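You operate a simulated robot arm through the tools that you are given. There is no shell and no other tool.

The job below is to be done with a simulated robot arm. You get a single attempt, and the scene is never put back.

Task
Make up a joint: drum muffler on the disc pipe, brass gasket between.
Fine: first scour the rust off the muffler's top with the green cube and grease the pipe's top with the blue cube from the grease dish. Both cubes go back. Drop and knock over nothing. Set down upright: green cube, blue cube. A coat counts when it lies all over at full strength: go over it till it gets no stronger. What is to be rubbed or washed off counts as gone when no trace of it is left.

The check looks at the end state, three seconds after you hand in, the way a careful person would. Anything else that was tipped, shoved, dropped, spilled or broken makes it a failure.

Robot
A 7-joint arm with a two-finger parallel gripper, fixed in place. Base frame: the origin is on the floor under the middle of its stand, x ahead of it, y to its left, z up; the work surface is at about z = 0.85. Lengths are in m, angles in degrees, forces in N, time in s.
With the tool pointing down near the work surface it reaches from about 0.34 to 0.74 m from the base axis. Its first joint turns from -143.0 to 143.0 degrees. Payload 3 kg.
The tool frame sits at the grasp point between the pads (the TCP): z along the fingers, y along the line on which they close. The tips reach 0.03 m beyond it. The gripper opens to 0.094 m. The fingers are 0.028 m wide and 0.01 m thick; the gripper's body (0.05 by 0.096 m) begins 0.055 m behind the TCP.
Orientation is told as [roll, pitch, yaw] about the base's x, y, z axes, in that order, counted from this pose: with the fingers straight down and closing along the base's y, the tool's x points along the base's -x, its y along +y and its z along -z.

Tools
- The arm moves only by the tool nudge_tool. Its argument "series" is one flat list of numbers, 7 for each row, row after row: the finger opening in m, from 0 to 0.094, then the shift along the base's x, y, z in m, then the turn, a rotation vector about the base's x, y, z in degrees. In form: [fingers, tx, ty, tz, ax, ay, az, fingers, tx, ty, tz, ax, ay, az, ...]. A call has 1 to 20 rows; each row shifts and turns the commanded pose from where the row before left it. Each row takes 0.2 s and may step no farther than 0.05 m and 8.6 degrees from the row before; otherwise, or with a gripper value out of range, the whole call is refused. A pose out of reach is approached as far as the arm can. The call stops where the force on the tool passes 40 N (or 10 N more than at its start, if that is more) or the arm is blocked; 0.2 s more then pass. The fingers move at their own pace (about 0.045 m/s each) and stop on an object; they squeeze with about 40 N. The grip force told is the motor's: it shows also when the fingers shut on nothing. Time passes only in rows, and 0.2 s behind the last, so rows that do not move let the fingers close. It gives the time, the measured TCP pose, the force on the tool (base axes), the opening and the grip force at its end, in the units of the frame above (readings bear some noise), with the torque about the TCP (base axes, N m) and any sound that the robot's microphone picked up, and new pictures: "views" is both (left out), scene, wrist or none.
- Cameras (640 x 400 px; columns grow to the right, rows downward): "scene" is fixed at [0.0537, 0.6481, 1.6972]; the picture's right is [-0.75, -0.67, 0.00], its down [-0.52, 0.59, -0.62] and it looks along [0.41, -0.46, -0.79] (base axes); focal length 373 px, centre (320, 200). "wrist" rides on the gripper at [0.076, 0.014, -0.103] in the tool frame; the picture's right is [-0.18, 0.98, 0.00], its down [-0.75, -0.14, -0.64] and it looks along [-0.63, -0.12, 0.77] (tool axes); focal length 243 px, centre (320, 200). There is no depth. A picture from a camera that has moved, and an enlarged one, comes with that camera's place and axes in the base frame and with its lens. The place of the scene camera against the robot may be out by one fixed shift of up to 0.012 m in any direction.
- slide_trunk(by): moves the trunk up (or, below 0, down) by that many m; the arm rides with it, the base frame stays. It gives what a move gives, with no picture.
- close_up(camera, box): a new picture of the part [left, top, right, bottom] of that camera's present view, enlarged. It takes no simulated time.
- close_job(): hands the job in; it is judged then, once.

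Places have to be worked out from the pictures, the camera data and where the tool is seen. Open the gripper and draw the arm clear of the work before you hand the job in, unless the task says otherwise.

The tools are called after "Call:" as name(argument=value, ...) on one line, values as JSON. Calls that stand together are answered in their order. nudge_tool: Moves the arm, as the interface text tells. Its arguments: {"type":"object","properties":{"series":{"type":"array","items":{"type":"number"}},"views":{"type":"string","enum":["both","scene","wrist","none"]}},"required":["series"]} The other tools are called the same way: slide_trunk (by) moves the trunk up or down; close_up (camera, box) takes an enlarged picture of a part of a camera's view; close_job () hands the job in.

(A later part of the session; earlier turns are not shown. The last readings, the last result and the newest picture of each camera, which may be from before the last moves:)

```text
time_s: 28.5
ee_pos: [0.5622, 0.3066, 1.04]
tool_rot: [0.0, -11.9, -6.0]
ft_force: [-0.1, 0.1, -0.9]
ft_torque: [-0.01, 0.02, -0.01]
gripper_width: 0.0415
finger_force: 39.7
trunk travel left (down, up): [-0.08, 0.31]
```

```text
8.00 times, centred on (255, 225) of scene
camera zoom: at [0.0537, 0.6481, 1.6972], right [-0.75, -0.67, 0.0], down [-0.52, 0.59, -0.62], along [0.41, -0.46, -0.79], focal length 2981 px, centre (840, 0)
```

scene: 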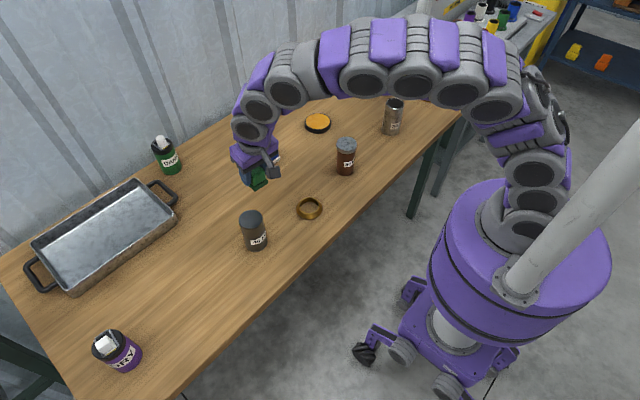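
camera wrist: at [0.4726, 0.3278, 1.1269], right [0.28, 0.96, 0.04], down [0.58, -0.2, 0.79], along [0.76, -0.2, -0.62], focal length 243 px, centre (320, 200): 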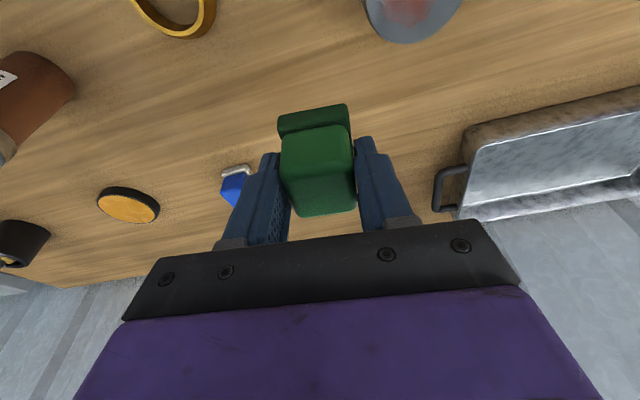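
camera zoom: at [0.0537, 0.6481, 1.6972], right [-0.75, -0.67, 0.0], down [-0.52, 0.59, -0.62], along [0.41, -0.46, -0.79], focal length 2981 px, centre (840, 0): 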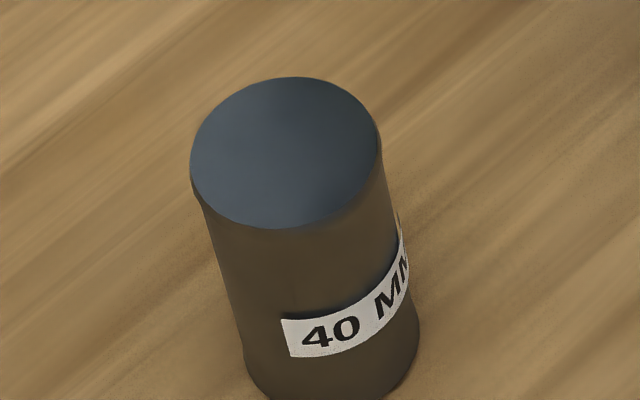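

The rust looks gone from the scene camera. I'll check with the wrist camera from another angle before deciding on an extra pass.

Call:
nudge_tool(series=[0.02, -0.03, 0, 0.025, 0, 0, 0, 0.02, -0.03, 0, 0.02, 0, 0, 0, 0.02, 0, 0, 0, 0, 0, 0], views="wrist")

Call:
close_up(camera="wrist", box=[330, 0, 470, 100])

```text
time_s: 29.3
ee_pos: [0.501, 0.3069, 1.0853]
tool_rot: [0.1, -12.2, -6.0]
ft_force: [0.8, 0.6, 0.3]
ft_torque: [-0.02, 0.02, -0.01]
gripper_width: 0.0415
finger_force: 39.6
trunk travel left (down, up): [-0.08, 0.31]
camera wrist: at [0.4086, 0.3304, 1.1703], right [0.28, 0.96, 0.04], down [0.58, -0.2, 0.79], along [0.76, -0.2, -0.62], focal length 243 px, centre (320, 200)
```

wrist: 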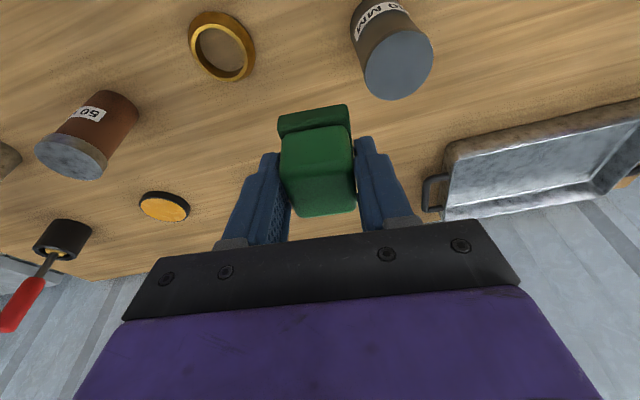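

```text
4.00 times, centred on (400, 50) of wrist
camera zoom: at [0.4086, 0.3304, 1.1703], right [0.28, 0.96, 0.04], down [0.58, -0.2, 0.79], along [0.76, -0.2, -0.62], focal length 970 px, centre (0, 800)
```

zoom: 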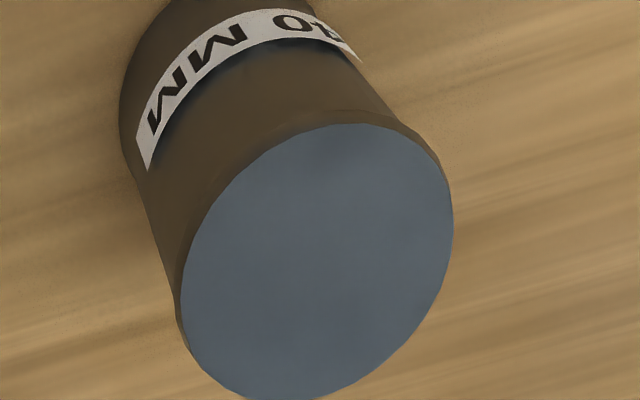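

The top is clean in both views. For certainty I'll make one more short pass over the centre at the same contact level.

Call:
nudge_tool(series=[0.02, 0.005, 0.035, 0, 0, 0, 0, 0.02, 0.005, 0.035, 0, 0, 0, 0, 0.02, 0, 0, -0.04, 0, 0, 0, 0.02, 0, 0, -0.032, 0, 0, 0, 0.02, 0, 0, -0.0077, 0, 0, 0, 0.02, 0.005, 0, 0, 0, 0, 0, 0.02, 0.005, 0, 0, 0, 0, 0, 0.02, -0.005, 0.003, 0, 0, 0, 0, 0.02, -0.005, 0.003, 0, 0, 0, 0, 0.02, -0.005, 0, 0, 0, 0, 0, 0.02, -0.005, -0.003, 0, 0, 0, 0, 0.02, 0.005, -0.004, 0, 0, 0, 0, 0.02, 0.005, -0.004, 0, 0, 0, 0, 0.02, 0.005, 0, 0, 0, 0, 0, 0.02, 0.005, 0.005, 0, 0, 0, 0, 0.02, -0.005, 0, 0, 0, 0, 0, 0.02, -0.005, 0, 0, 0, 0, 0], views="none")

Call:
nudge_tool(series=[0.02, 0, 0, 0.04, 0, 0, 0, 0.02, 0.01, 0.04, 0.01, 0, 0, 0, 0.02, 0.01, 0.045, 0, 0, 0, 0], views="both")

Call:
close_up(camera="scene", box=[220, 190, 290, 260])

```text
time_s: 32.9
ee_pos: [0.5112, 0.3775, 1.0049]
tool_rot: [-0.1, -12.1, -6.0]
ft_force: [0.6, -0.7, 5.1]
ft_torque: [-0.01, -0.02, 0.01]
gripper_width: 0.0416
finger_force: 40.0
trunk travel left (down, up): [-0.08, 0.31]
```

```text
time_s: 33.7
ee_pos: [0.5315, 0.4661, 1.0549]
tool_rot: [-0.1, -12.1, -6.0]
ft_force: [0.6, -1.1, 0.1]
ft_torque: [0.04, 0.0, 0.0]
gripper_width: 0.0416
finger_force: 39.7
trunk travel left (down, up): [-0.08, 0.31]
camera wrist: at [0.4393, 0.4907, 1.1395], right [0.28, 0.96, 0.04], down [0.59, -0.2, 0.79], along [0.76, -0.2, -0.62], focal length 243 px, centre (320, 200)
```

scene: 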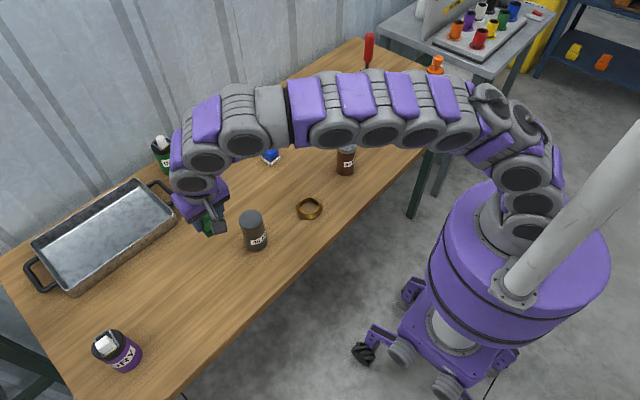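
wrist: 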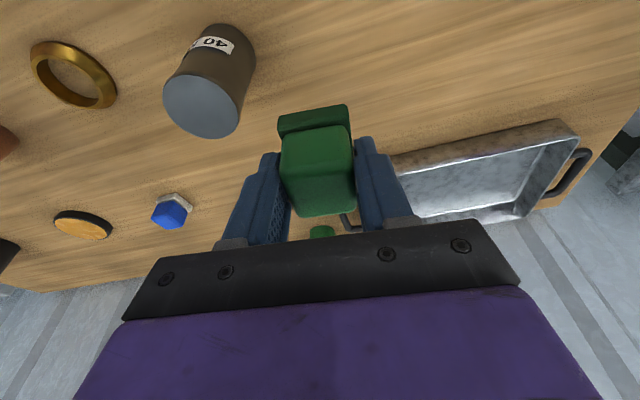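

```text
5.71 times, centred on (255, 225) of scene
camera zoom: at [0.0537, 0.6481, 1.6972], right [-0.75, -0.67, 0.0], down [-0.52, 0.59, -0.62], along [0.41, -0.46, -0.79], focal length 2129 px, centre (691, 57)
```

zoom: 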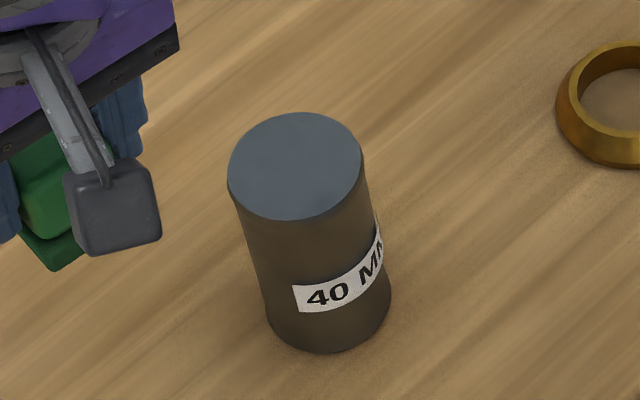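

Rust fully gone and the drum undisturbed. Now I'll carry the green cube back to its spot (TCP 0.5537, 0.5367), descending as I go out so it stays in reach.

Call:
nudge_tool(series=[0.02, 0.0055, 0.0175, -0.025, 0, 0, 0, 0.02, 0.0055, 0.0175, -0.025, 0, 0, 0, 0.02, 0.0055, 0.0175, -0.025, 0, 0, 0, 0.02, 0.0055, 0.0178, -0.025, 0, 0, 0, 0.02, 0, 0, -0.03, 0, 0, 0, 0.02, 0, 0, -0.018, 0, 0, 0, 0.02, 0, 0, 0, 0, 0, 0], views="both")

```text
time_s: 35.3
ee_pos: [0.5521, 0.5327, 0.9076]
tool_rot: [0.0, -12.1, -5.9]
ft_force: [-0.1, -0.2, -0.9]
ft_torque: [0.01, 0.03, -0.03]
gripper_width: 0.0414
finger_force: 39.9
trunk travel left (down, up): [-0.08, 0.31]
camera wrist: at [0.4594, 0.5572, 0.9926], right [0.28, 0.96, 0.04], down [0.58, -0.2, 0.79], along [0.76, -0.2, -0.62], focal length 243 px, centre (320, 200)
```

scene: 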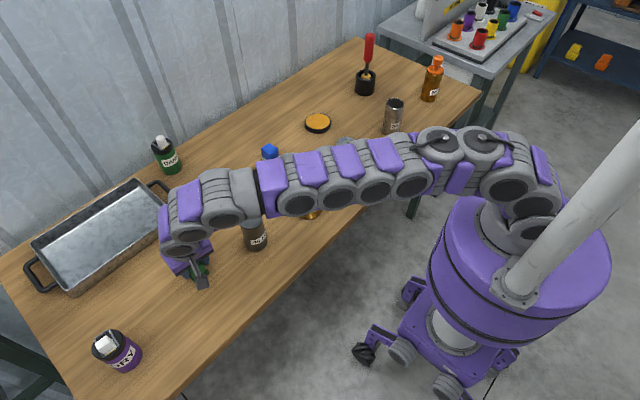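
wrist: 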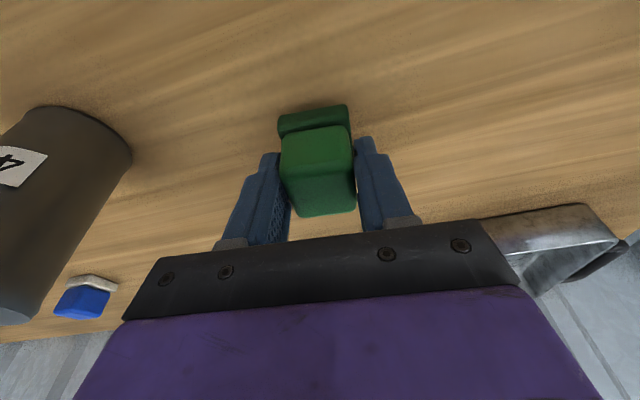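

Comparing camera poses with the grasp moment, I need +1.7 mm x, +3.5 mm y, and 10 mm down. I'll make the correction and set down in small steps.

Call:
nudge_tool(series=[0.02, 0.0017, 0.0035, 0, 0, 0, 0, 0.02, 0, 0, -0.004, 0, 0, 0, 0.02, 0, 0, -0.003, 0, 0, 0, 0.02, 0, 0, -0.002, 0, 0, 0], views="none")

Call:
nudge_tool(series=[0.02, 0, 0, -0.001, 0, 0, 0], views="wrist")

```text
time_s: 36.3
ee_pos: [0.5544, 0.5375, 0.8977]
tool_rot: [0.0, -12.1, -6.1]
ft_force: [-0.3, 0.7, -0.7]
ft_torque: [-0.01, 0.01, -0.02]
gripper_width: 0.0415
finger_force: 40.2
trunk travel left (down, up): [-0.08, 0.31]
```

```text
time_s: 36.7
ee_pos: [0.5546, 0.537, 0.8979]
tool_rot: [0.0, -12.2, -6.1]
ft_force: [0.5, -0.1, -0.9]
ft_torque: [0.0, 0.03, 0.0]
gripper_width: 0.0417
finger_force: 39.4
trunk travel left (down, up): [-0.08, 0.31]
camera wrist: at [0.4618, 0.5604, 0.9828], right [0.28, 0.96, 0.04], down [0.58, -0.2, 0.79], along [0.76, -0.2, -0.62], focal length 243 px, centre (320, 200)
```

wrist: 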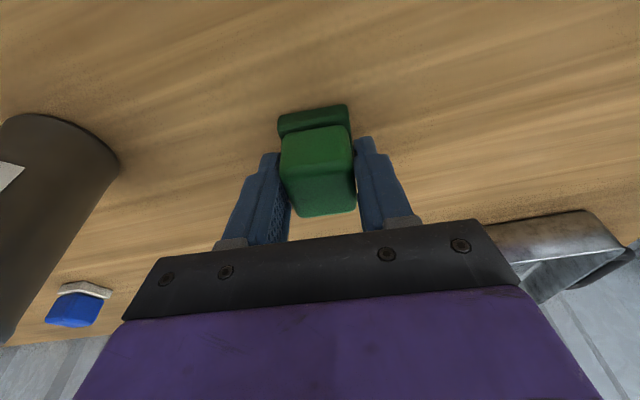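

Pose is within about half a millimetre of the grasp pose, no contact yet. I'll lower a little more until it touches.

Call:
nudge_tool(series=[0.02, 0, 0, -0.0008, 0, 0, 0], views="none")

Call:
nudge_tool(series=[0.02, 0, 0, 0, 0, 0, 0], views="none")

```text
time_s: 37.1
ee_pos: [0.5548, 0.5377, 0.8967]
tool_rot: [0.0, -12.1, -6.0]
ft_force: [0.4, -0.3, -1.1]
ft_torque: [0.01, 0.01, 0.0]
gripper_width: 0.0414
finger_force: 39.8
trunk travel left (down, up): [-0.08, 0.31]
```

```text
time_s: 37.5
ee_pos: [0.5549, 0.5377, 0.897]
tool_rot: [-0.1, -12.1, -5.9]
ft_force: [-0.2, -0.2, 0.0]
ft_torque: [0.0, -0.01, 0.0]
gripper_width: 0.0412
finger_force: 40.4
trunk travel left (down, up): [-0.08, 0.31]
```

Call:
nudge_tool(series=[0.02, 0, 0, -0.0007, 0, 0, 0, 0.02, 0, 0, 0, 0, 0, 0], views="none")

```text
time_s: 38.1
ee_pos: [0.5558, 0.5357, 0.8962]
tool_rot: [0.0, -12.1, -6.0]
ft_force: [-0.8, -0.4, 2.2]
ft_torque: [-0.03, 0.0, 0.02]
gripper_width: 0.0413
finger_force: 40.1
trunk travel left (down, up): [-0.08, 0.31]
```

The 2.2 N reading shows the pad resting on the table. I'll open the fingers fully.

Call:
nudge_tool(series=[0.05, 0, 0, 0, 0, 0, 0, 0.094, 0, 0, 0, 0, 0, 0, 0.094, 0, 0, 0, 0, 0, 0, 0.094, 0, 0, 0, 0, 0, 0, 0.094, 0, 0, 0, 0, 0, 0], views="wrist")

```text
time_s: 39.3
ee_pos: [0.5557, 0.5375, 0.896]
tool_rot: [0.0, -12.1, -6.1]
ft_force: [0.0, -0.9, 0.0]
ft_torque: [0.01, 0.01, -0.01]
gripper_width: 0.0939
finger_force: 0.1
trunk travel left (down, up): [-0.08, 0.31]
camera wrist: at [0.4621, 0.5607, 0.9811], right [0.28, 0.96, 0.04], down [0.58, -0.2, 0.79], along [0.76, -0.2, -0.62], focal length 243 px, centre (320, 200)
```

wrist: 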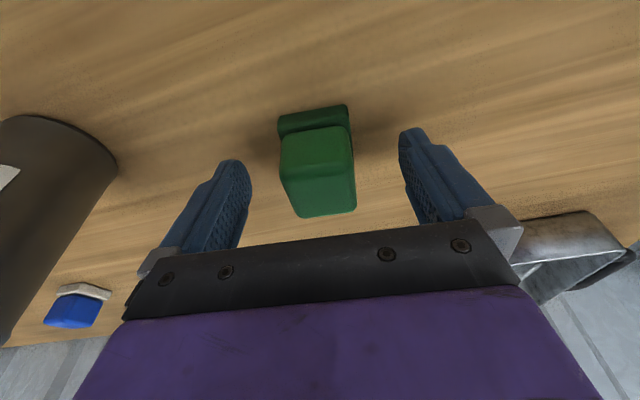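

The green cube stands upright at its original spot. I'll retreat upward and then head inward toward the blue cube at a height clear of the drum.

Call:
nudge_tool(series=[0.094, 0, 0, 0.03, 0, 0, 0, 0.094, 0, 0, 0.045, 0, 0, 0, 0.094, -0.015, -0.035, 0.03, 0, 0, 0, 0.094, -0.015, -0.035, 0.03, 0, 0, 0, 0.094, 0.015, -0.045, 0.005, 0, 0, 0, 0.094, 0.015, -0.045, 0.005, 0, 0, 0, 0.094, 0.015, -0.045, 0, 0, 0, 0, 0.094, 0.015, -0.045, 0, 0, 0, 0], views="both")

```text
time_s: 41.1
ee_pos: [0.5856, 0.2854, 1.0399]
tool_rot: [0.0, -12.1, -5.9]
ft_force: [-0.2, 0.5, 0.2]
ft_torque: [-0.01, 0.0, 0.01]
gripper_width: 0.0943
finger_force: 0.1
trunk travel left (down, up): [-0.08, 0.31]
camera wrist: at [0.4928, 0.3092, 1.1256], right [0.28, 0.96, 0.04], down [0.58, -0.2, 0.79], along [0.76, -0.2, -0.62], focal length 243 px, centre (320, 200)
```

scene: 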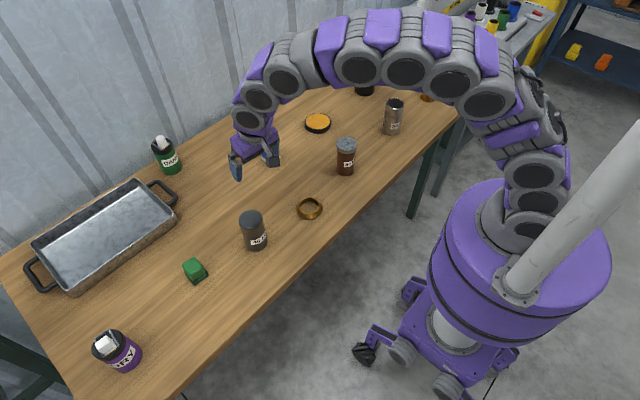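
wrist: 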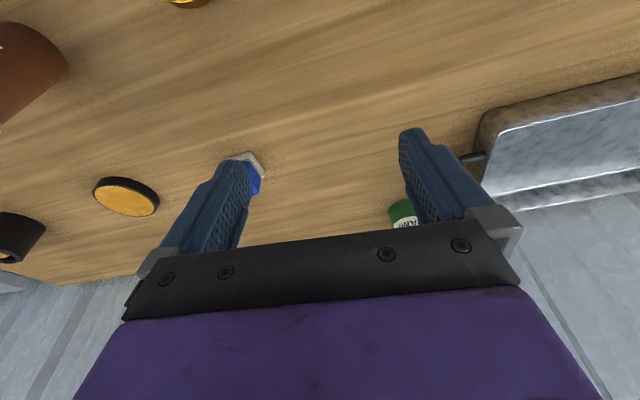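

The green cube stays where it was. I'll return the tool to vertical and move toward (0.63, 0.15) to view the blue cube.

Call:
nudge_tool(series=[0.094, 0.01, -0.03, 0, 0.63, 5.97, 0, 0.094, 0.01, -0.035, 0, 0.63, 5.97, 0, 0.094, 0.01, -0.035, 0, 0, 0, 6, 0.094, 0.01, -0.03, 0, 0, 0, 0, 0.094, 0, 0, 0, 0, 0, 0], views="both")

Call:
close_up(camera="wrist", box=[240, 50, 400, 150])

Call:
close_up(camera="scene", box=[240, 130, 310, 190])

```text
time_s: 42.3
ee_pos: [0.6265, 0.158, 1.0402]
tool_rot: [0.0, -0.2, 0.0]
ft_force: [-0.1, 0.6, 0.6]
ft_torque: [-0.03, -0.03, 0.0]
gripper_width: 0.0939
finger_force: 0.1
trunk travel left (down, up): [-0.08, 0.31]
camera wrist: at [0.5503, 0.1715, 1.1449], right [0.18, 0.98, 0.0], down [0.75, -0.14, 0.64], along [0.63, -0.12, -0.77], focal length 243 px, centre (320, 200)
```

scene: 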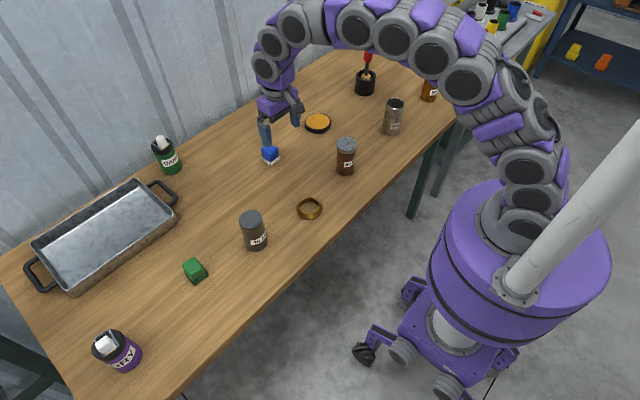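
wrist: 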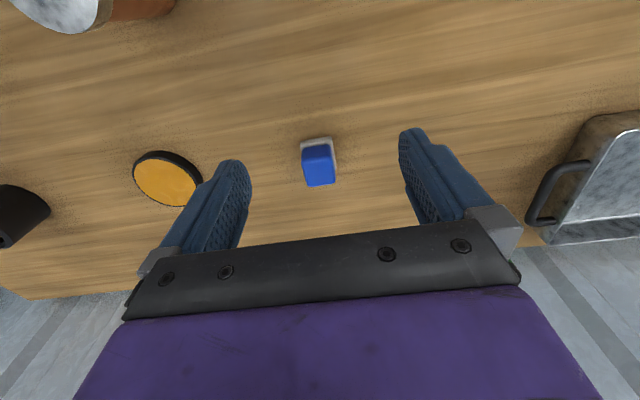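

```text
4.00 times, centred on (320, 100) of wrist
camera zoom: at [0.5503, 0.1715, 1.1449], right [0.18, 0.98, 0.0], down [0.75, -0.14, 0.64], along [0.63, -0.12, -0.77], focal length 970 px, centre (320, 600)
```

zoom: 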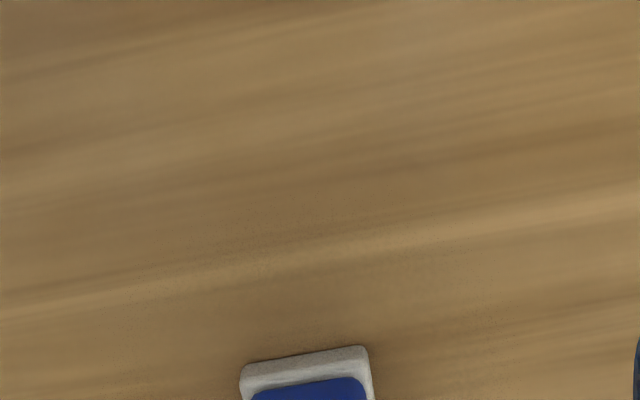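

```text
6.67 times, centred on (275, 160) of scene
camera zoom: at [0.0537, 0.6481, 1.6972], right [-0.75, -0.67, 0.0], down [-0.52, 0.59, -0.62], along [0.41, -0.46, -0.79], focal length 2484 px, centre (620, 467)
```

zoom: 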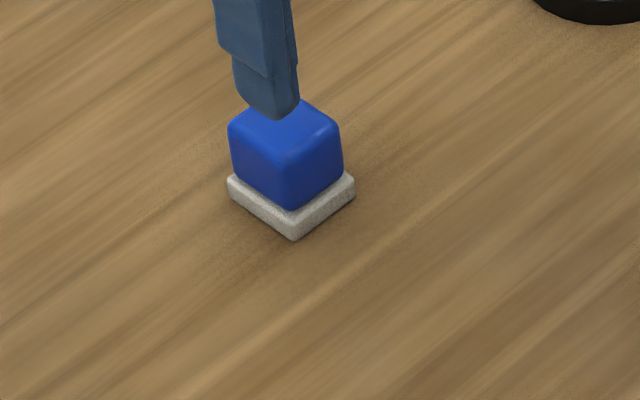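

Call:
close_up(camera="wrist", box=[270, 120, 366, 200])

Call:
close_up(camera="wrist", box=[110, 130, 230, 220])

```text
5.00 times, centred on (318, 160) of wrist
camera zoom: at [0.5503, 0.1715, 1.1449], right [0.18, 0.98, 0.0], down [0.75, -0.14, 0.64], along [0.63, -0.12, -0.77], focal length 1213 px, centre (330, 400)
```

zoom: 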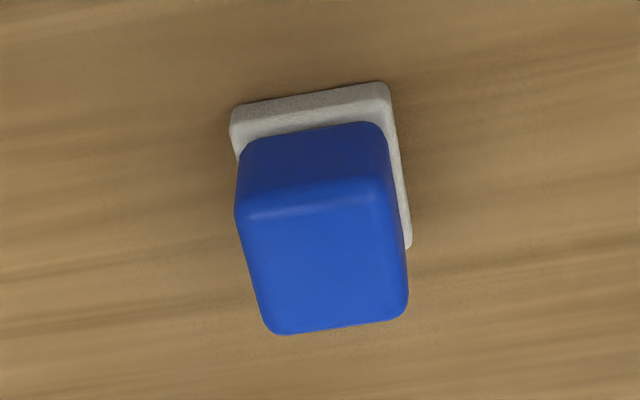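

```text
4.44 times, centred on (170, 175) of wrist
camera zoom: at [0.5503, 0.1715, 1.1449], right [0.18, 0.98, 0.0], down [0.75, -0.14, 0.64], along [0.63, -0.12, -0.77], focal length 1078 px, centre (987, 311)
```

zoom: 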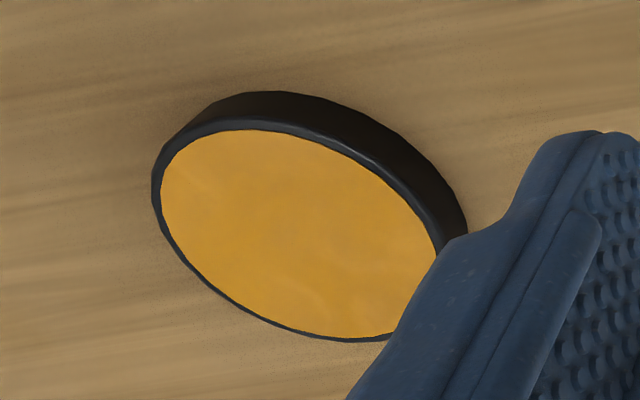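

The blue cube is square to the base axes at about (0.710, 0.140), and the dish is visible next to it. I'll move over the cube, staying above it, and verify alignment.

Call:
nudge_tool(series=[0.094, 0.028, -0.006, -0.027, 0, 0, 0, 0.094, 0.028, -0.006, -0.027, 0, 0, 0, 0.094, 0.0275, -0.006, -0.027, 0, 0, 0, 0.094, 0, 0, 0, 0, 0, 0], views="both")

Call:
close_up(camera="wrist", box=[240, 50, 400, 150])

```text
time_s: 43.3
ee_pos: [0.7094, 0.1393, 0.9604]
tool_rot: [0.0, 0.0, 0.1]
ft_force: [0.6, -0.4, 0.2]
ft_torque: [0.01, 0.01, 0.01]
gripper_width: 0.0942
finger_force: 0.0
trunk travel left (down, up): [-0.08, 0.31]
camera wrist: at [0.6331, 0.1533, 1.0641], right [0.18, 0.98, 0.0], down [0.75, -0.14, 0.64], along [0.63, -0.12, -0.77], focal length 243 px, centre (320, 200)
```

scene: 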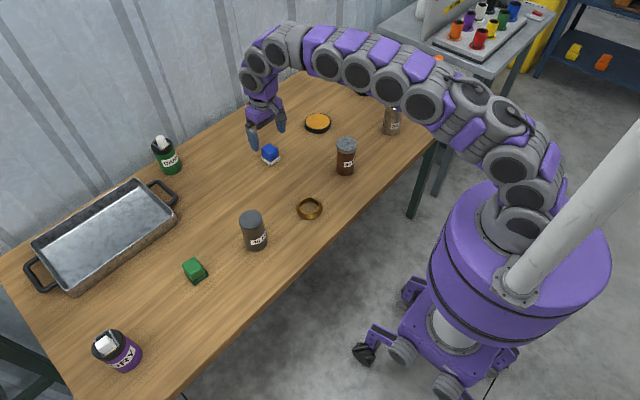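
wrist: 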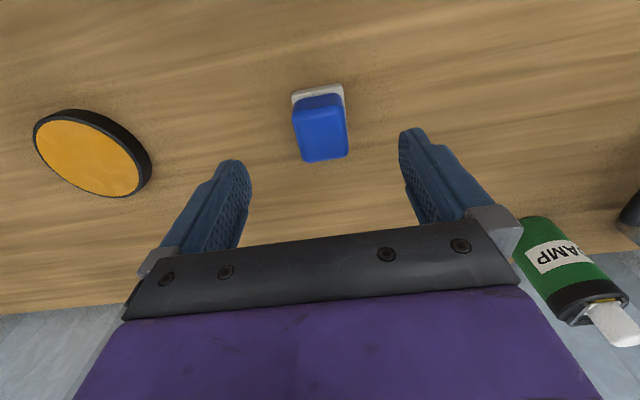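

```text
4.00 times, centred on (320, 100) of wrist
camera zoom: at [0.6331, 0.1533, 1.0641], right [0.18, 0.98, 0.0], down [0.75, -0.14, 0.64], along [0.63, -0.12, -0.77], focal length 970 px, centre (320, 600)
```

zoom: 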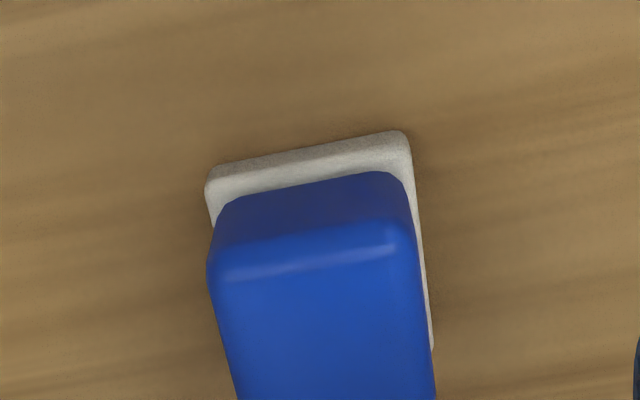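

The cube sits centred between the fingers (about (0.711, 0.139)). I'll descend to TCP z of about 0.896, just above the white pad, and close.

Call:
nudge_tool(series=[0.094, 0.001, 0, -0.03, 0, 0, 2, 0.094, 0, 0, -0.025, 0, 0, 0, 0.094, 0, 0, -0.0095, 0, 0, 0, 0.094, 0, 0, 0, 0, 0, 0], views="both")

Call:
close_up(camera="wrist", box=[220, 90, 420, 220])

```text
time_s: 44.3
ee_pos: [0.7106, 0.1389, 0.8961]
tool_rot: [0.0, -0.1, 1.9]
ft_force: [0.0, -0.4, -1.0]
ft_torque: [0.0, 0.03, 0.0]
gripper_width: 0.094
finger_force: 0.0
trunk travel left (down, up): [-0.08, 0.31]
camera wrist: at [0.6341, 0.15, 0.9996], right [0.15, 0.99, 0.0], down [0.76, -0.11, 0.64], along [0.64, -0.1, -0.77], focal length 243 px, centre (320, 200)
```

scene: 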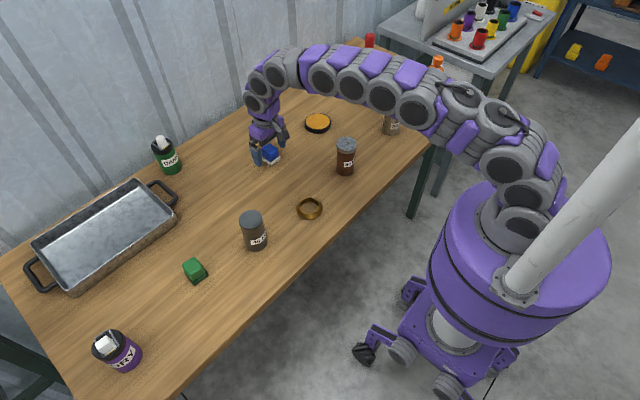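
wrist: 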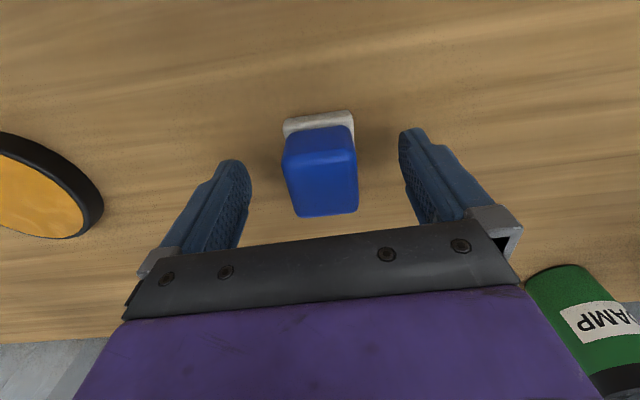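

```text
3.08 times, centred on (320, 155) of wrist
camera zoom: at [0.6341, 0.15, 0.9996], right [0.15, 0.99, 0.0], down [0.76, -0.11, 0.64], along [0.64, -0.1, -0.77], focal length 746 px, centre (320, 338)
```

zoom: 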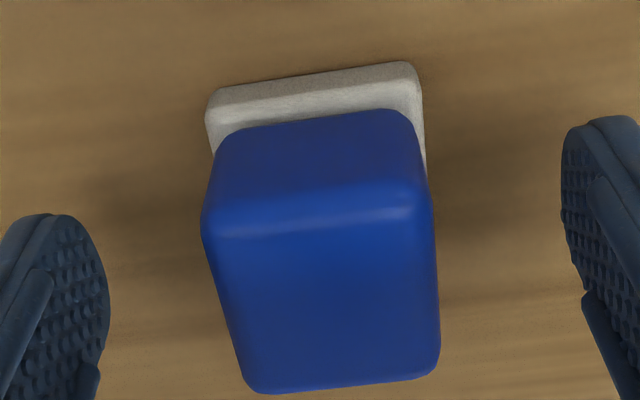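

Well centred. I'll close on the cube.

Call:
nudge_tool(series=[0.02, 0, 0, 0, 0, 0, 1, 0.02, 0, 0, 0, 0, 0, 0, 0.02, 0, 0, 0, 0, 0, 0, 0.02, 0, 0, 0, 0, 0, 0, 0.02, 0, 0, 0, 0, 0, 0], views="wrist")

```text
time_s: 45.5
ee_pos: [0.7102, 0.1384, 0.8969]
tool_rot: [0.0, -0.1, 3.1]
ft_force: [-0.6, -0.2, 0.8]
ft_torque: [0.04, -0.05, 0.03]
gripper_width: 0.0411
finger_force: 40.0
trunk travel left (down, up): [-0.08, 0.31]
camera wrist: at [0.6338, 0.1485, 0.9997], right [0.13, 0.99, 0.0], down [0.76, -0.1, 0.64], along [0.64, -0.08, -0.77], focal length 243 px, centre (320, 200)
```

wrist: 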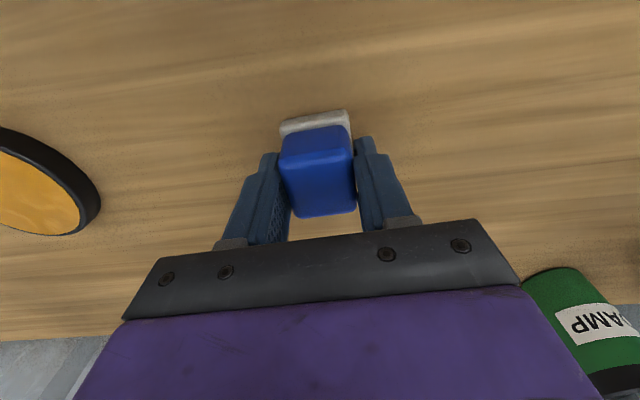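

Gripped at 0.0411 (grasp pose: TCP 0.7106, 0.1389, 0.896, yaw 3°; pad bottom about 0.046 below the TCP). I'll lift and carry it toward the grease dish.

Call:
nudge_tool(series=[0.02, 0, 0, 0.01, 0, 0, 0, 0.02, 0, 0, 0.04, 0, 0, 0, 0.02, 0, 0, 0.04, 0, 0, 0, 0.02, 0, -0.045, 0, 0, 0, 0, 0.02, 0, -0.045, 0, 0, 0, 0, 0.02, 0, -0.045, 0, 0, 0, 0, 0.02, 0, 0, 0, 0, 0, 0], views="both")

Call:
close_up(camera="wrist", box=[110, 60, 310, 220])

```text
time_s: 47.1
ee_pos: [0.7106, 0.0028, 0.9865]
tool_rot: [0.0, 0.0, 3.0]
ft_force: [0.6, -1.0, -0.7]
ft_torque: [0.0, 0.02, 0.0]
gripper_width: 0.0414
finger_force: 39.9
trunk travel left (down, up): [-0.08, 0.31]
camera wrist: at [0.6337, 0.013, 1.0897], right [0.13, 0.99, 0.0], down [0.76, -0.1, 0.64], along [0.64, -0.08, -0.77], focal length 243 px, centre (320, 200)
```

scene: 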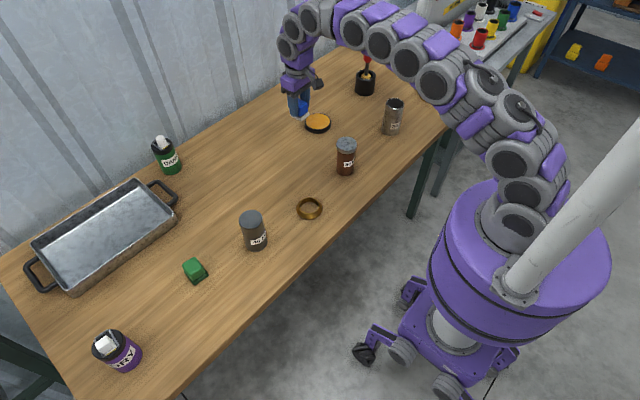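
wrist: 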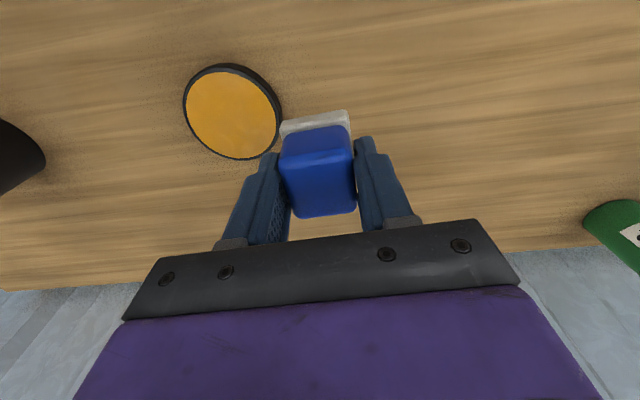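

```text
2.50 times, centred on (210, 140) of wrist
camera zoom: at [0.6337, 0.013, 1.0897], right [0.13, 0.99, 0.0], down [0.76, -0.1, 0.64], along [0.64, -0.08, -0.77], focal length 606 px, centre (595, 350)
```

zoom: 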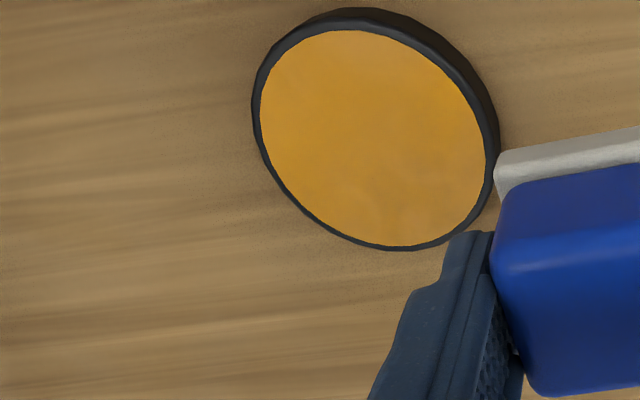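

The grease face is centred near (0.708, -0.080). I'll move the pad over it and lower to about 1.5 cm above.

Call:
nudge_tool(series=[0.02, -0.0013, -0.0415, 0, 0, 0, 0, 0.02, -0.0013, -0.0413, 0, 0, 0, 0, 0.02, 0, 0, -0.03, 0, 0, 0, 0.02, 0, 0, -0.0265, 0, 0, 0, 0.02, 0, 0, 0, 0, 0, 0], views="both")

Call:
close_up(camera="wrist", box=[220, 60, 420, 220])

Call:
close_up(camera="scene", box=[270, 70, 370, 150])

```text
time_s: 48.3
ee_pos: [0.7061, -0.0804, 0.9286]
tool_rot: [0.1, -0.1, 3.0]
ft_force: [0.8, 0.4, -1.4]
ft_torque: [-0.01, -0.02, 0.0]
gripper_width: 0.0413
finger_force: 40.5
trunk travel left (down, up): [-0.08, 0.31]
camera wrist: at [0.6303, -0.0702, 1.0331], right [0.13, 0.99, 0.0], down [0.76, -0.1, 0.64], along [0.64, -0.08, -0.77], focal length 243 px, centre (320, 200)
```

scene: 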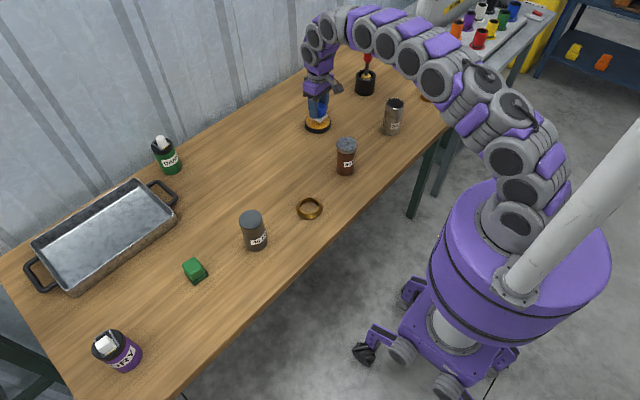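
wrist: 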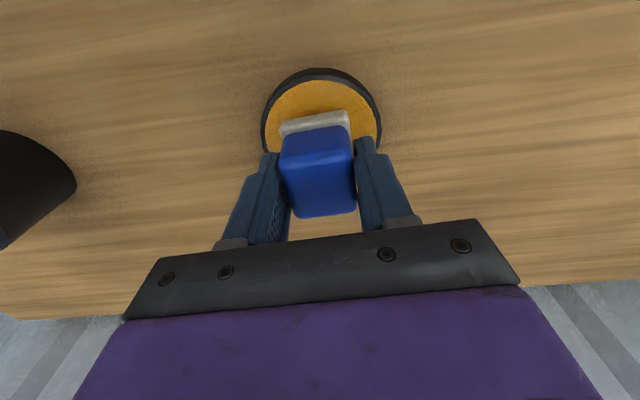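

```text
2.50 times, centred on (320, 140) of wrist
camera zoom: at [0.6303, -0.0702, 1.0331], right [0.13, 0.99, 0.0], down [0.76, -0.1, 0.64], along [0.64, -0.08, -0.77], focal length 606 px, centre (320, 350)
```

zoom: 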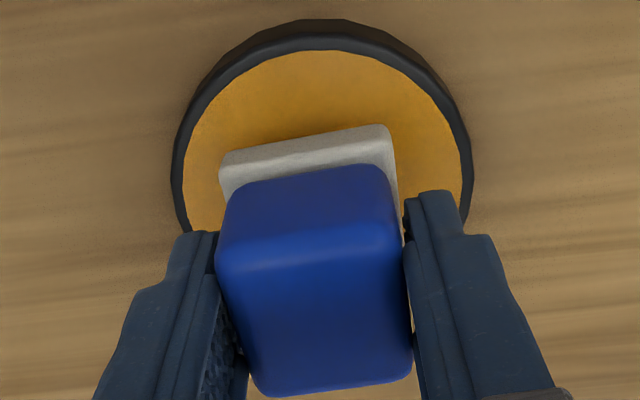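

```text
5.00 times, centred on (320, 110) of scene
camera zoom: at [0.0537, 0.6481, 1.6972], right [-0.75, -0.67, 0.0], down [-0.52, 0.59, -0.62], along [0.41, -0.46, -0.79], focal length 1863 px, centre (320, 650)
```

zoom: 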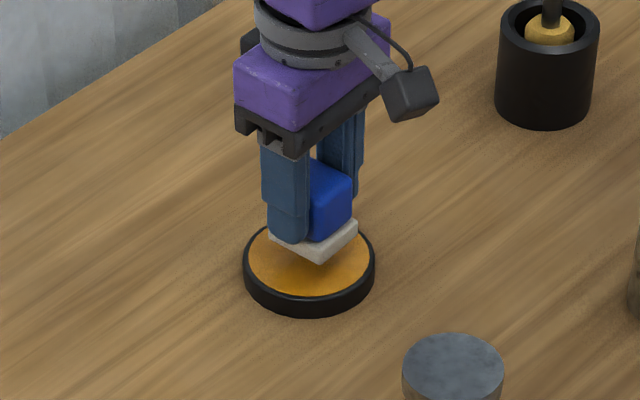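

Centred over the grease. I'll lower step by step until the pad touches.

Call:
nudge_tool(series=[0.02, 0.001, 0, -0.007, 0, 0, 0, 0.02, 0, 0, -0.003, 0, 0, 0, 0.02, 0, 0, -0.002, 0, 0, 0], views="none")

Call:
nudge_tool(series=[0.02, 0, 0, -0.002, 0, 0, 0], views="none")

Call:
nudge_tool(series=[0.02, 0, 0, -0.0015, 0, 0, 0], views="none")

Call:
close_up(camera="scene", box=[280, 90, 360, 150])

```text
time_s: 49.1
ee_pos: [0.7081, -0.0805, 0.9179]
tool_rot: [0.1, -0.1, 3.0]
ft_force: [0.0, -0.1, 1.1]
ft_torque: [-0.02, 0.01, 0.01]
gripper_width: 0.0415
finger_force: 40.4
trunk travel left (down, up): [-0.08, 0.31]
```

```text
time_s: 49.5
ee_pos: [0.7084, -0.0803, 0.9164]
tool_rot: [0.2, -0.2, 2.9]
ft_force: [0.2, 0.2, -0.1]
ft_torque: [-0.01, 0.0, -0.02]
gripper_width: 0.0417
finger_force: 40.2
trunk travel left (down, up): [-0.08, 0.31]
```

```text
time_s: 49.9
ee_pos: [0.7073, -0.0809, 0.9136]
tool_rot: [0.1, -0.1, 3.1]
ft_force: [-0.3, -0.8, -0.2]
ft_torque: [0.01, 0.03, 0.01]
gripper_width: 0.0414
finger_force: 39.9
trunk travel left (down, up): [-0.08, 0.31]
```

```text
6.67 times, centred on (320, 120) of scene
camera zoom: at [0.0537, 0.6481, 1.6972], right [-0.75, -0.67, 0.0], down [-0.52, 0.59, -0.62], along [0.41, -0.46, -0.79], focal length 2484 px, centre (320, 733)
```

zoom: 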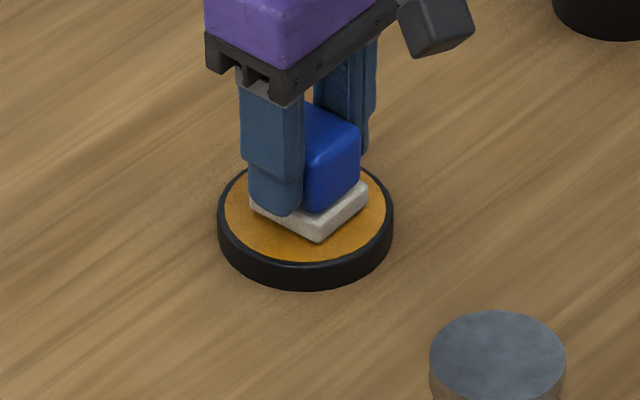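

Very close now, still no force. I'll continue in 1 mm steps.

Call:
nudge_tool(series=[0.02, 0, 0, -0.001, 0, 0, 0, 0.02, 0, 0, -0.001, 0, 0, 0], views="none")

Call:
nudge_tool(series=[0.02, 0, 0, -0.001, 0, 0, 0, 0.02, 0, 0, 0, 0, 0, 0], views="none")

Call:
nudge_tool(series=[0.02, 0, 0, -0.001, 0, 0, 0, 0.02, 0, 0, 0, 0, 0, 0], views="none")

Call:
close_up(camera="scene", box=[280, 90, 360, 150])

```text
time_s: 50.5
ee_pos: [0.708, -0.079, 0.912]
tool_rot: [0.1, -0.2, 3.0]
ft_force: [-0.2, -0.4, 0.4]
ft_torque: [-0.02, -0.02, -0.01]
gripper_width: 0.0414
finger_force: 39.4
trunk travel left (down, up): [-0.08, 0.31]
```

```text
time_s: 51.1
ee_pos: [0.7062, -0.0799, 0.912]
tool_rot: [0.1, -0.3, 3.0]
ft_force: [0.8, -1.5, 9.8]
ft_torque: [-0.04, 0.1, 0.03]
gripper_width: 0.0412
finger_force: 40.1
trunk travel left (down, up): [-0.08, 0.31]
```

```text
time_s: 51.7
ee_pos: [0.7082, -0.0806, 0.9128]
tool_rot: [0.1, -0.3, 3.1]
ft_force: [2.2, -1.2, 21.1]
ft_torque: [-0.02, 0.12, -0.03]
gripper_width: 0.0414
finger_force: 39.8
trunk travel left (down, up): [-0.08, 0.31]
```

```text
6.67 times, centred on (320, 120) of scene
camera zoom: at [0.0537, 0.6481, 1.6972], right [-0.75, -0.67, 0.0], down [-0.52, 0.59, -0.62], along [0.41, -0.46, -0.79], focal length 2484 px, centre (320, 733)
```

zoom: 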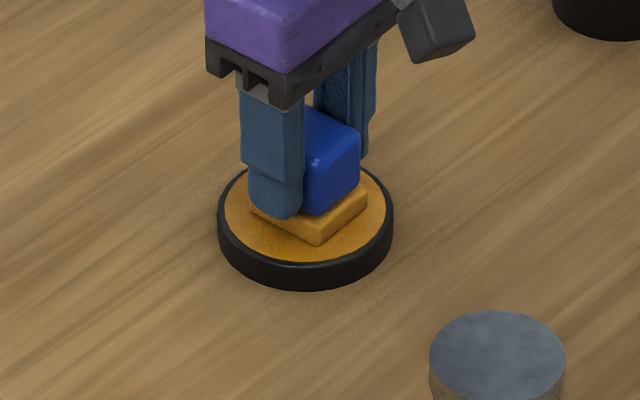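

The pad has turned orange, so it is loaded with grease. I'll lift straight off and move toward the pipe at a clear height to view it.

Call:
nudge_tool(series=[0.02, 0, 0, 0.01, 0, 0, 0, 0.02, 0, 0, 0.04, 0, 0, 0, 0.02, 0, 0, 0.045, 0, 0, 0, 0.02, 0, 0, 0.045, 0, 0, 0, 0.02, -0.04, 0.01, 0, 0, 0, 0, 0.02, -0.04, 0.01, 0, 0, 0, 0, 0.02, -0.04, 0.01, 0, 0, 0, 0, 0.02, 0, 0, 0, 0, 0, 0], views="both")

Call:
close_up(camera="scene", box=[280, 70, 400, 180])

```text
time_s: 53.5
ee_pos: [0.588, -0.0513, 1.0491]
tool_rot: [0.1, 0.0, 2.9]
ft_force: [0.3, -0.1, -0.7]
ft_torque: [-0.03, -0.01, 0.01]
gripper_width: 0.0417
finger_force: 39.6
trunk travel left (down, up): [-0.08, 0.31]
camera wrist: at [0.5125, -0.0408, 1.1529], right [0.13, 0.99, 0.0], down [0.76, -0.1, 0.64], along [0.64, -0.08, -0.77], focal length 243 px, centre (320, 200)
```

scene: 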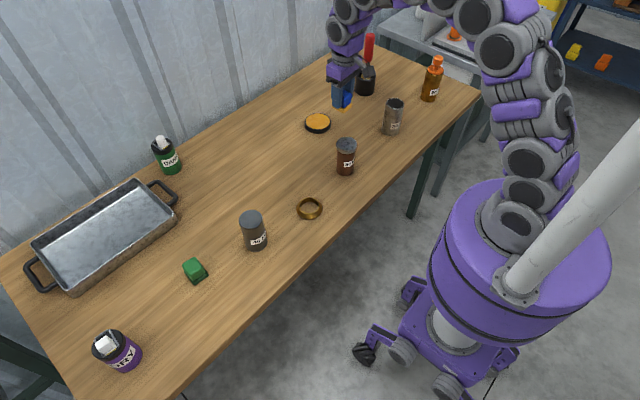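
wrist: 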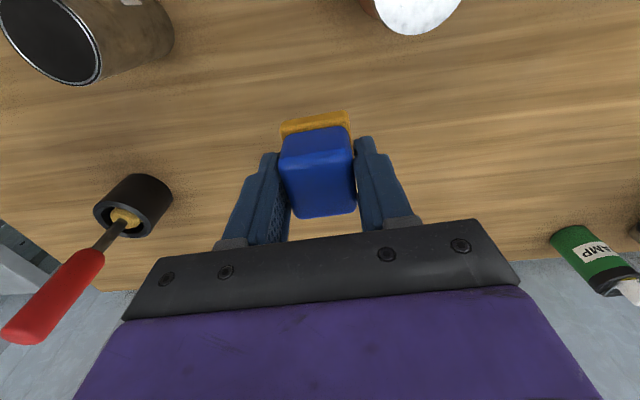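

```text
3.64 times, centred on (340, 125) of scene
camera zoom: at [0.0537, 0.6481, 1.6972], right [-0.75, -0.67, 0.0], down [-0.52, 0.59, -0.62], along [0.41, -0.46, -0.79], focal length 1355 px, centre (247, 473)
```

zoom: 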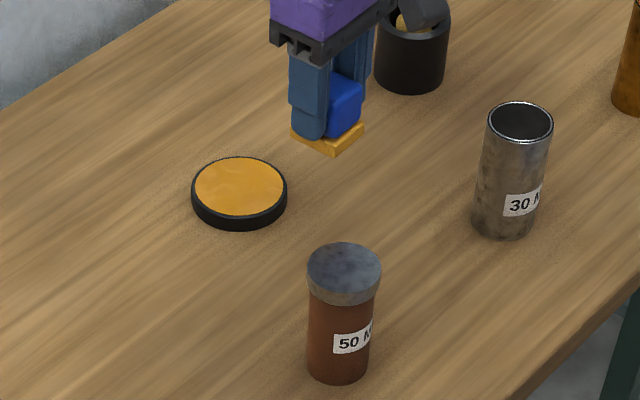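

The dish stayed in place. I'll move back in x so the pipe top comes fully into the wrist view.

Call:
nudge_tool(series=[0.02, -0.04, 0, 0.01, 0, 0, 0, 0.02, -0.04, 0, 0.01, 0, 0, 0, 0.02, 0, 0, 0, 0, 0, 0], views="wrist")

Call:
close_up(camera="wrist", box=[320, 0, 480, 130])

```text
time_s: 54.3
ee_pos: [0.5094, -0.0506, 1.0702]
tool_rot: [0.1, -0.1, 2.9]
ft_force: [-0.4, -0.7, -1.0]
ft_torque: [0.0, 0.03, 0.02]
gripper_width: 0.0414
finger_force: 40.3
trunk travel left (down, up): [-0.08, 0.31]
camera wrist: at [0.4328, -0.0405, 1.1736], right [0.13, 0.99, 0.0], down [0.76, -0.1, 0.64], along [0.64, -0.08, -0.77], focal length 243 px, centre (320, 200)
```

wrist: 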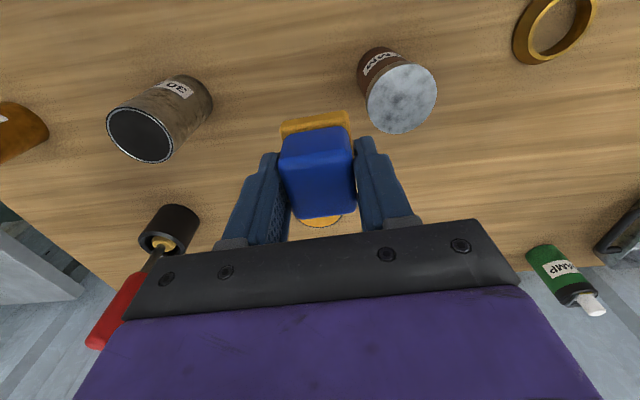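

```text
3.08 times, centred on (400, 65) of wrist
camera zoom: at [0.4328, -0.0405, 1.1736], right [0.13, 0.99, 0.0], down [0.76, -0.1, 0.64], along [0.64, -0.08, -0.77], focal length 746 px, centre (74, 615)
```

zoom: 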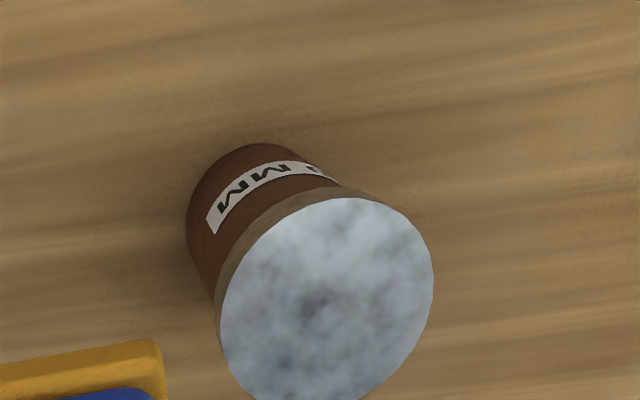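

I place the pipe top at about (0.509, 0.022), z about 0.956. I'll move the pad over it, stop about 2 cm above, and check alignment in both views.

Call:
nudge_tool(series=[0.02, 0, 0.036, 0, 0, 0, 0, 0.02, 0, 0.0365, 0, 0, 0, 0, 0.02, 0, 0, -0.03, 0, 0, 0, 0.02, 0, 0, -0.02, 0, 0, 0, 0.02, 0, 0, 0, 0, 0, 0], views="both")

Call:
close_up(camera="wrist", box=[220, 50, 420, 200])

Call:
close_up(camera="scene", box=[300, 90, 400, 190])

```text
time_s: 55.5
ee_pos: [0.5079, 0.0217, 1.0213]
tool_rot: [0.1, -0.1, 3.0]
ft_force: [0.5, 0.0, -0.8]
ft_torque: [0.02, -0.05, -0.01]
gripper_width: 0.0411
finger_force: 40.5
trunk travel left (down, up): [-0.08, 0.31]
camera wrist: at [0.4321, 0.0324, 1.1235], right [0.13, 0.99, 0.0], down [0.76, -0.1, 0.64], along [0.64, -0.08, -0.77], focal length 243 px, centre (320, 200)
```

scene: 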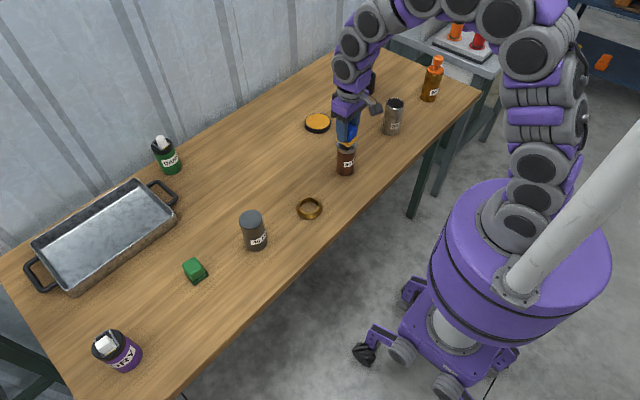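
wrist: 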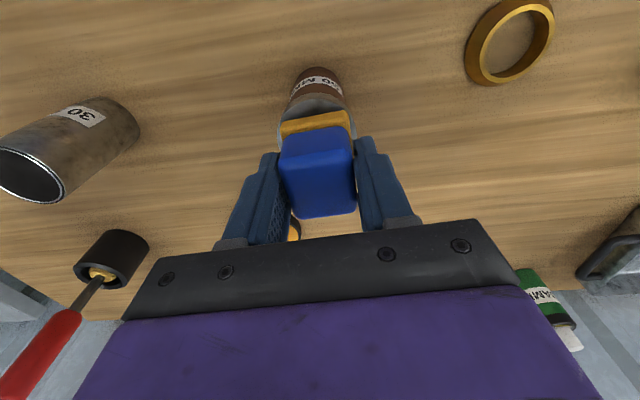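

```text
2.67 times, centred on (320, 125) of wrist
camera zoom: at [0.4321, 0.0324, 1.1235], right [0.13, 0.99, 0.0], down [0.76, -0.1, 0.64], along [0.64, -0.08, -0.77], focal length 647 px, centre (320, 400)
```

zoom: 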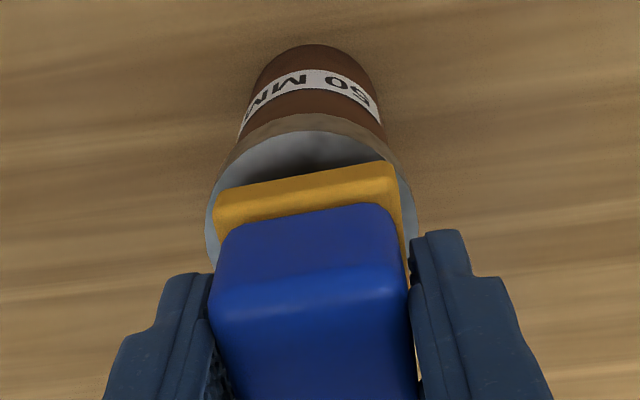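

```text
4.00 times, centred on (350, 140) of scene
camera zoom: at [0.0537, 0.6481, 1.6972], right [-0.75, -0.67, 0.0], down [-0.52, 0.59, -0.62], along [0.41, -0.46, -0.79], focal length 1490 px, centre (200, 440)
```

zoom: 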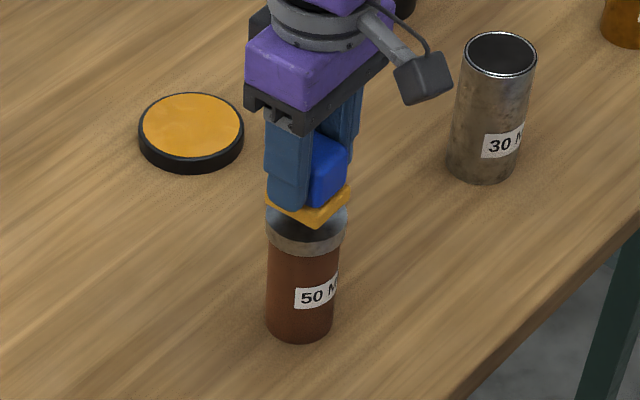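

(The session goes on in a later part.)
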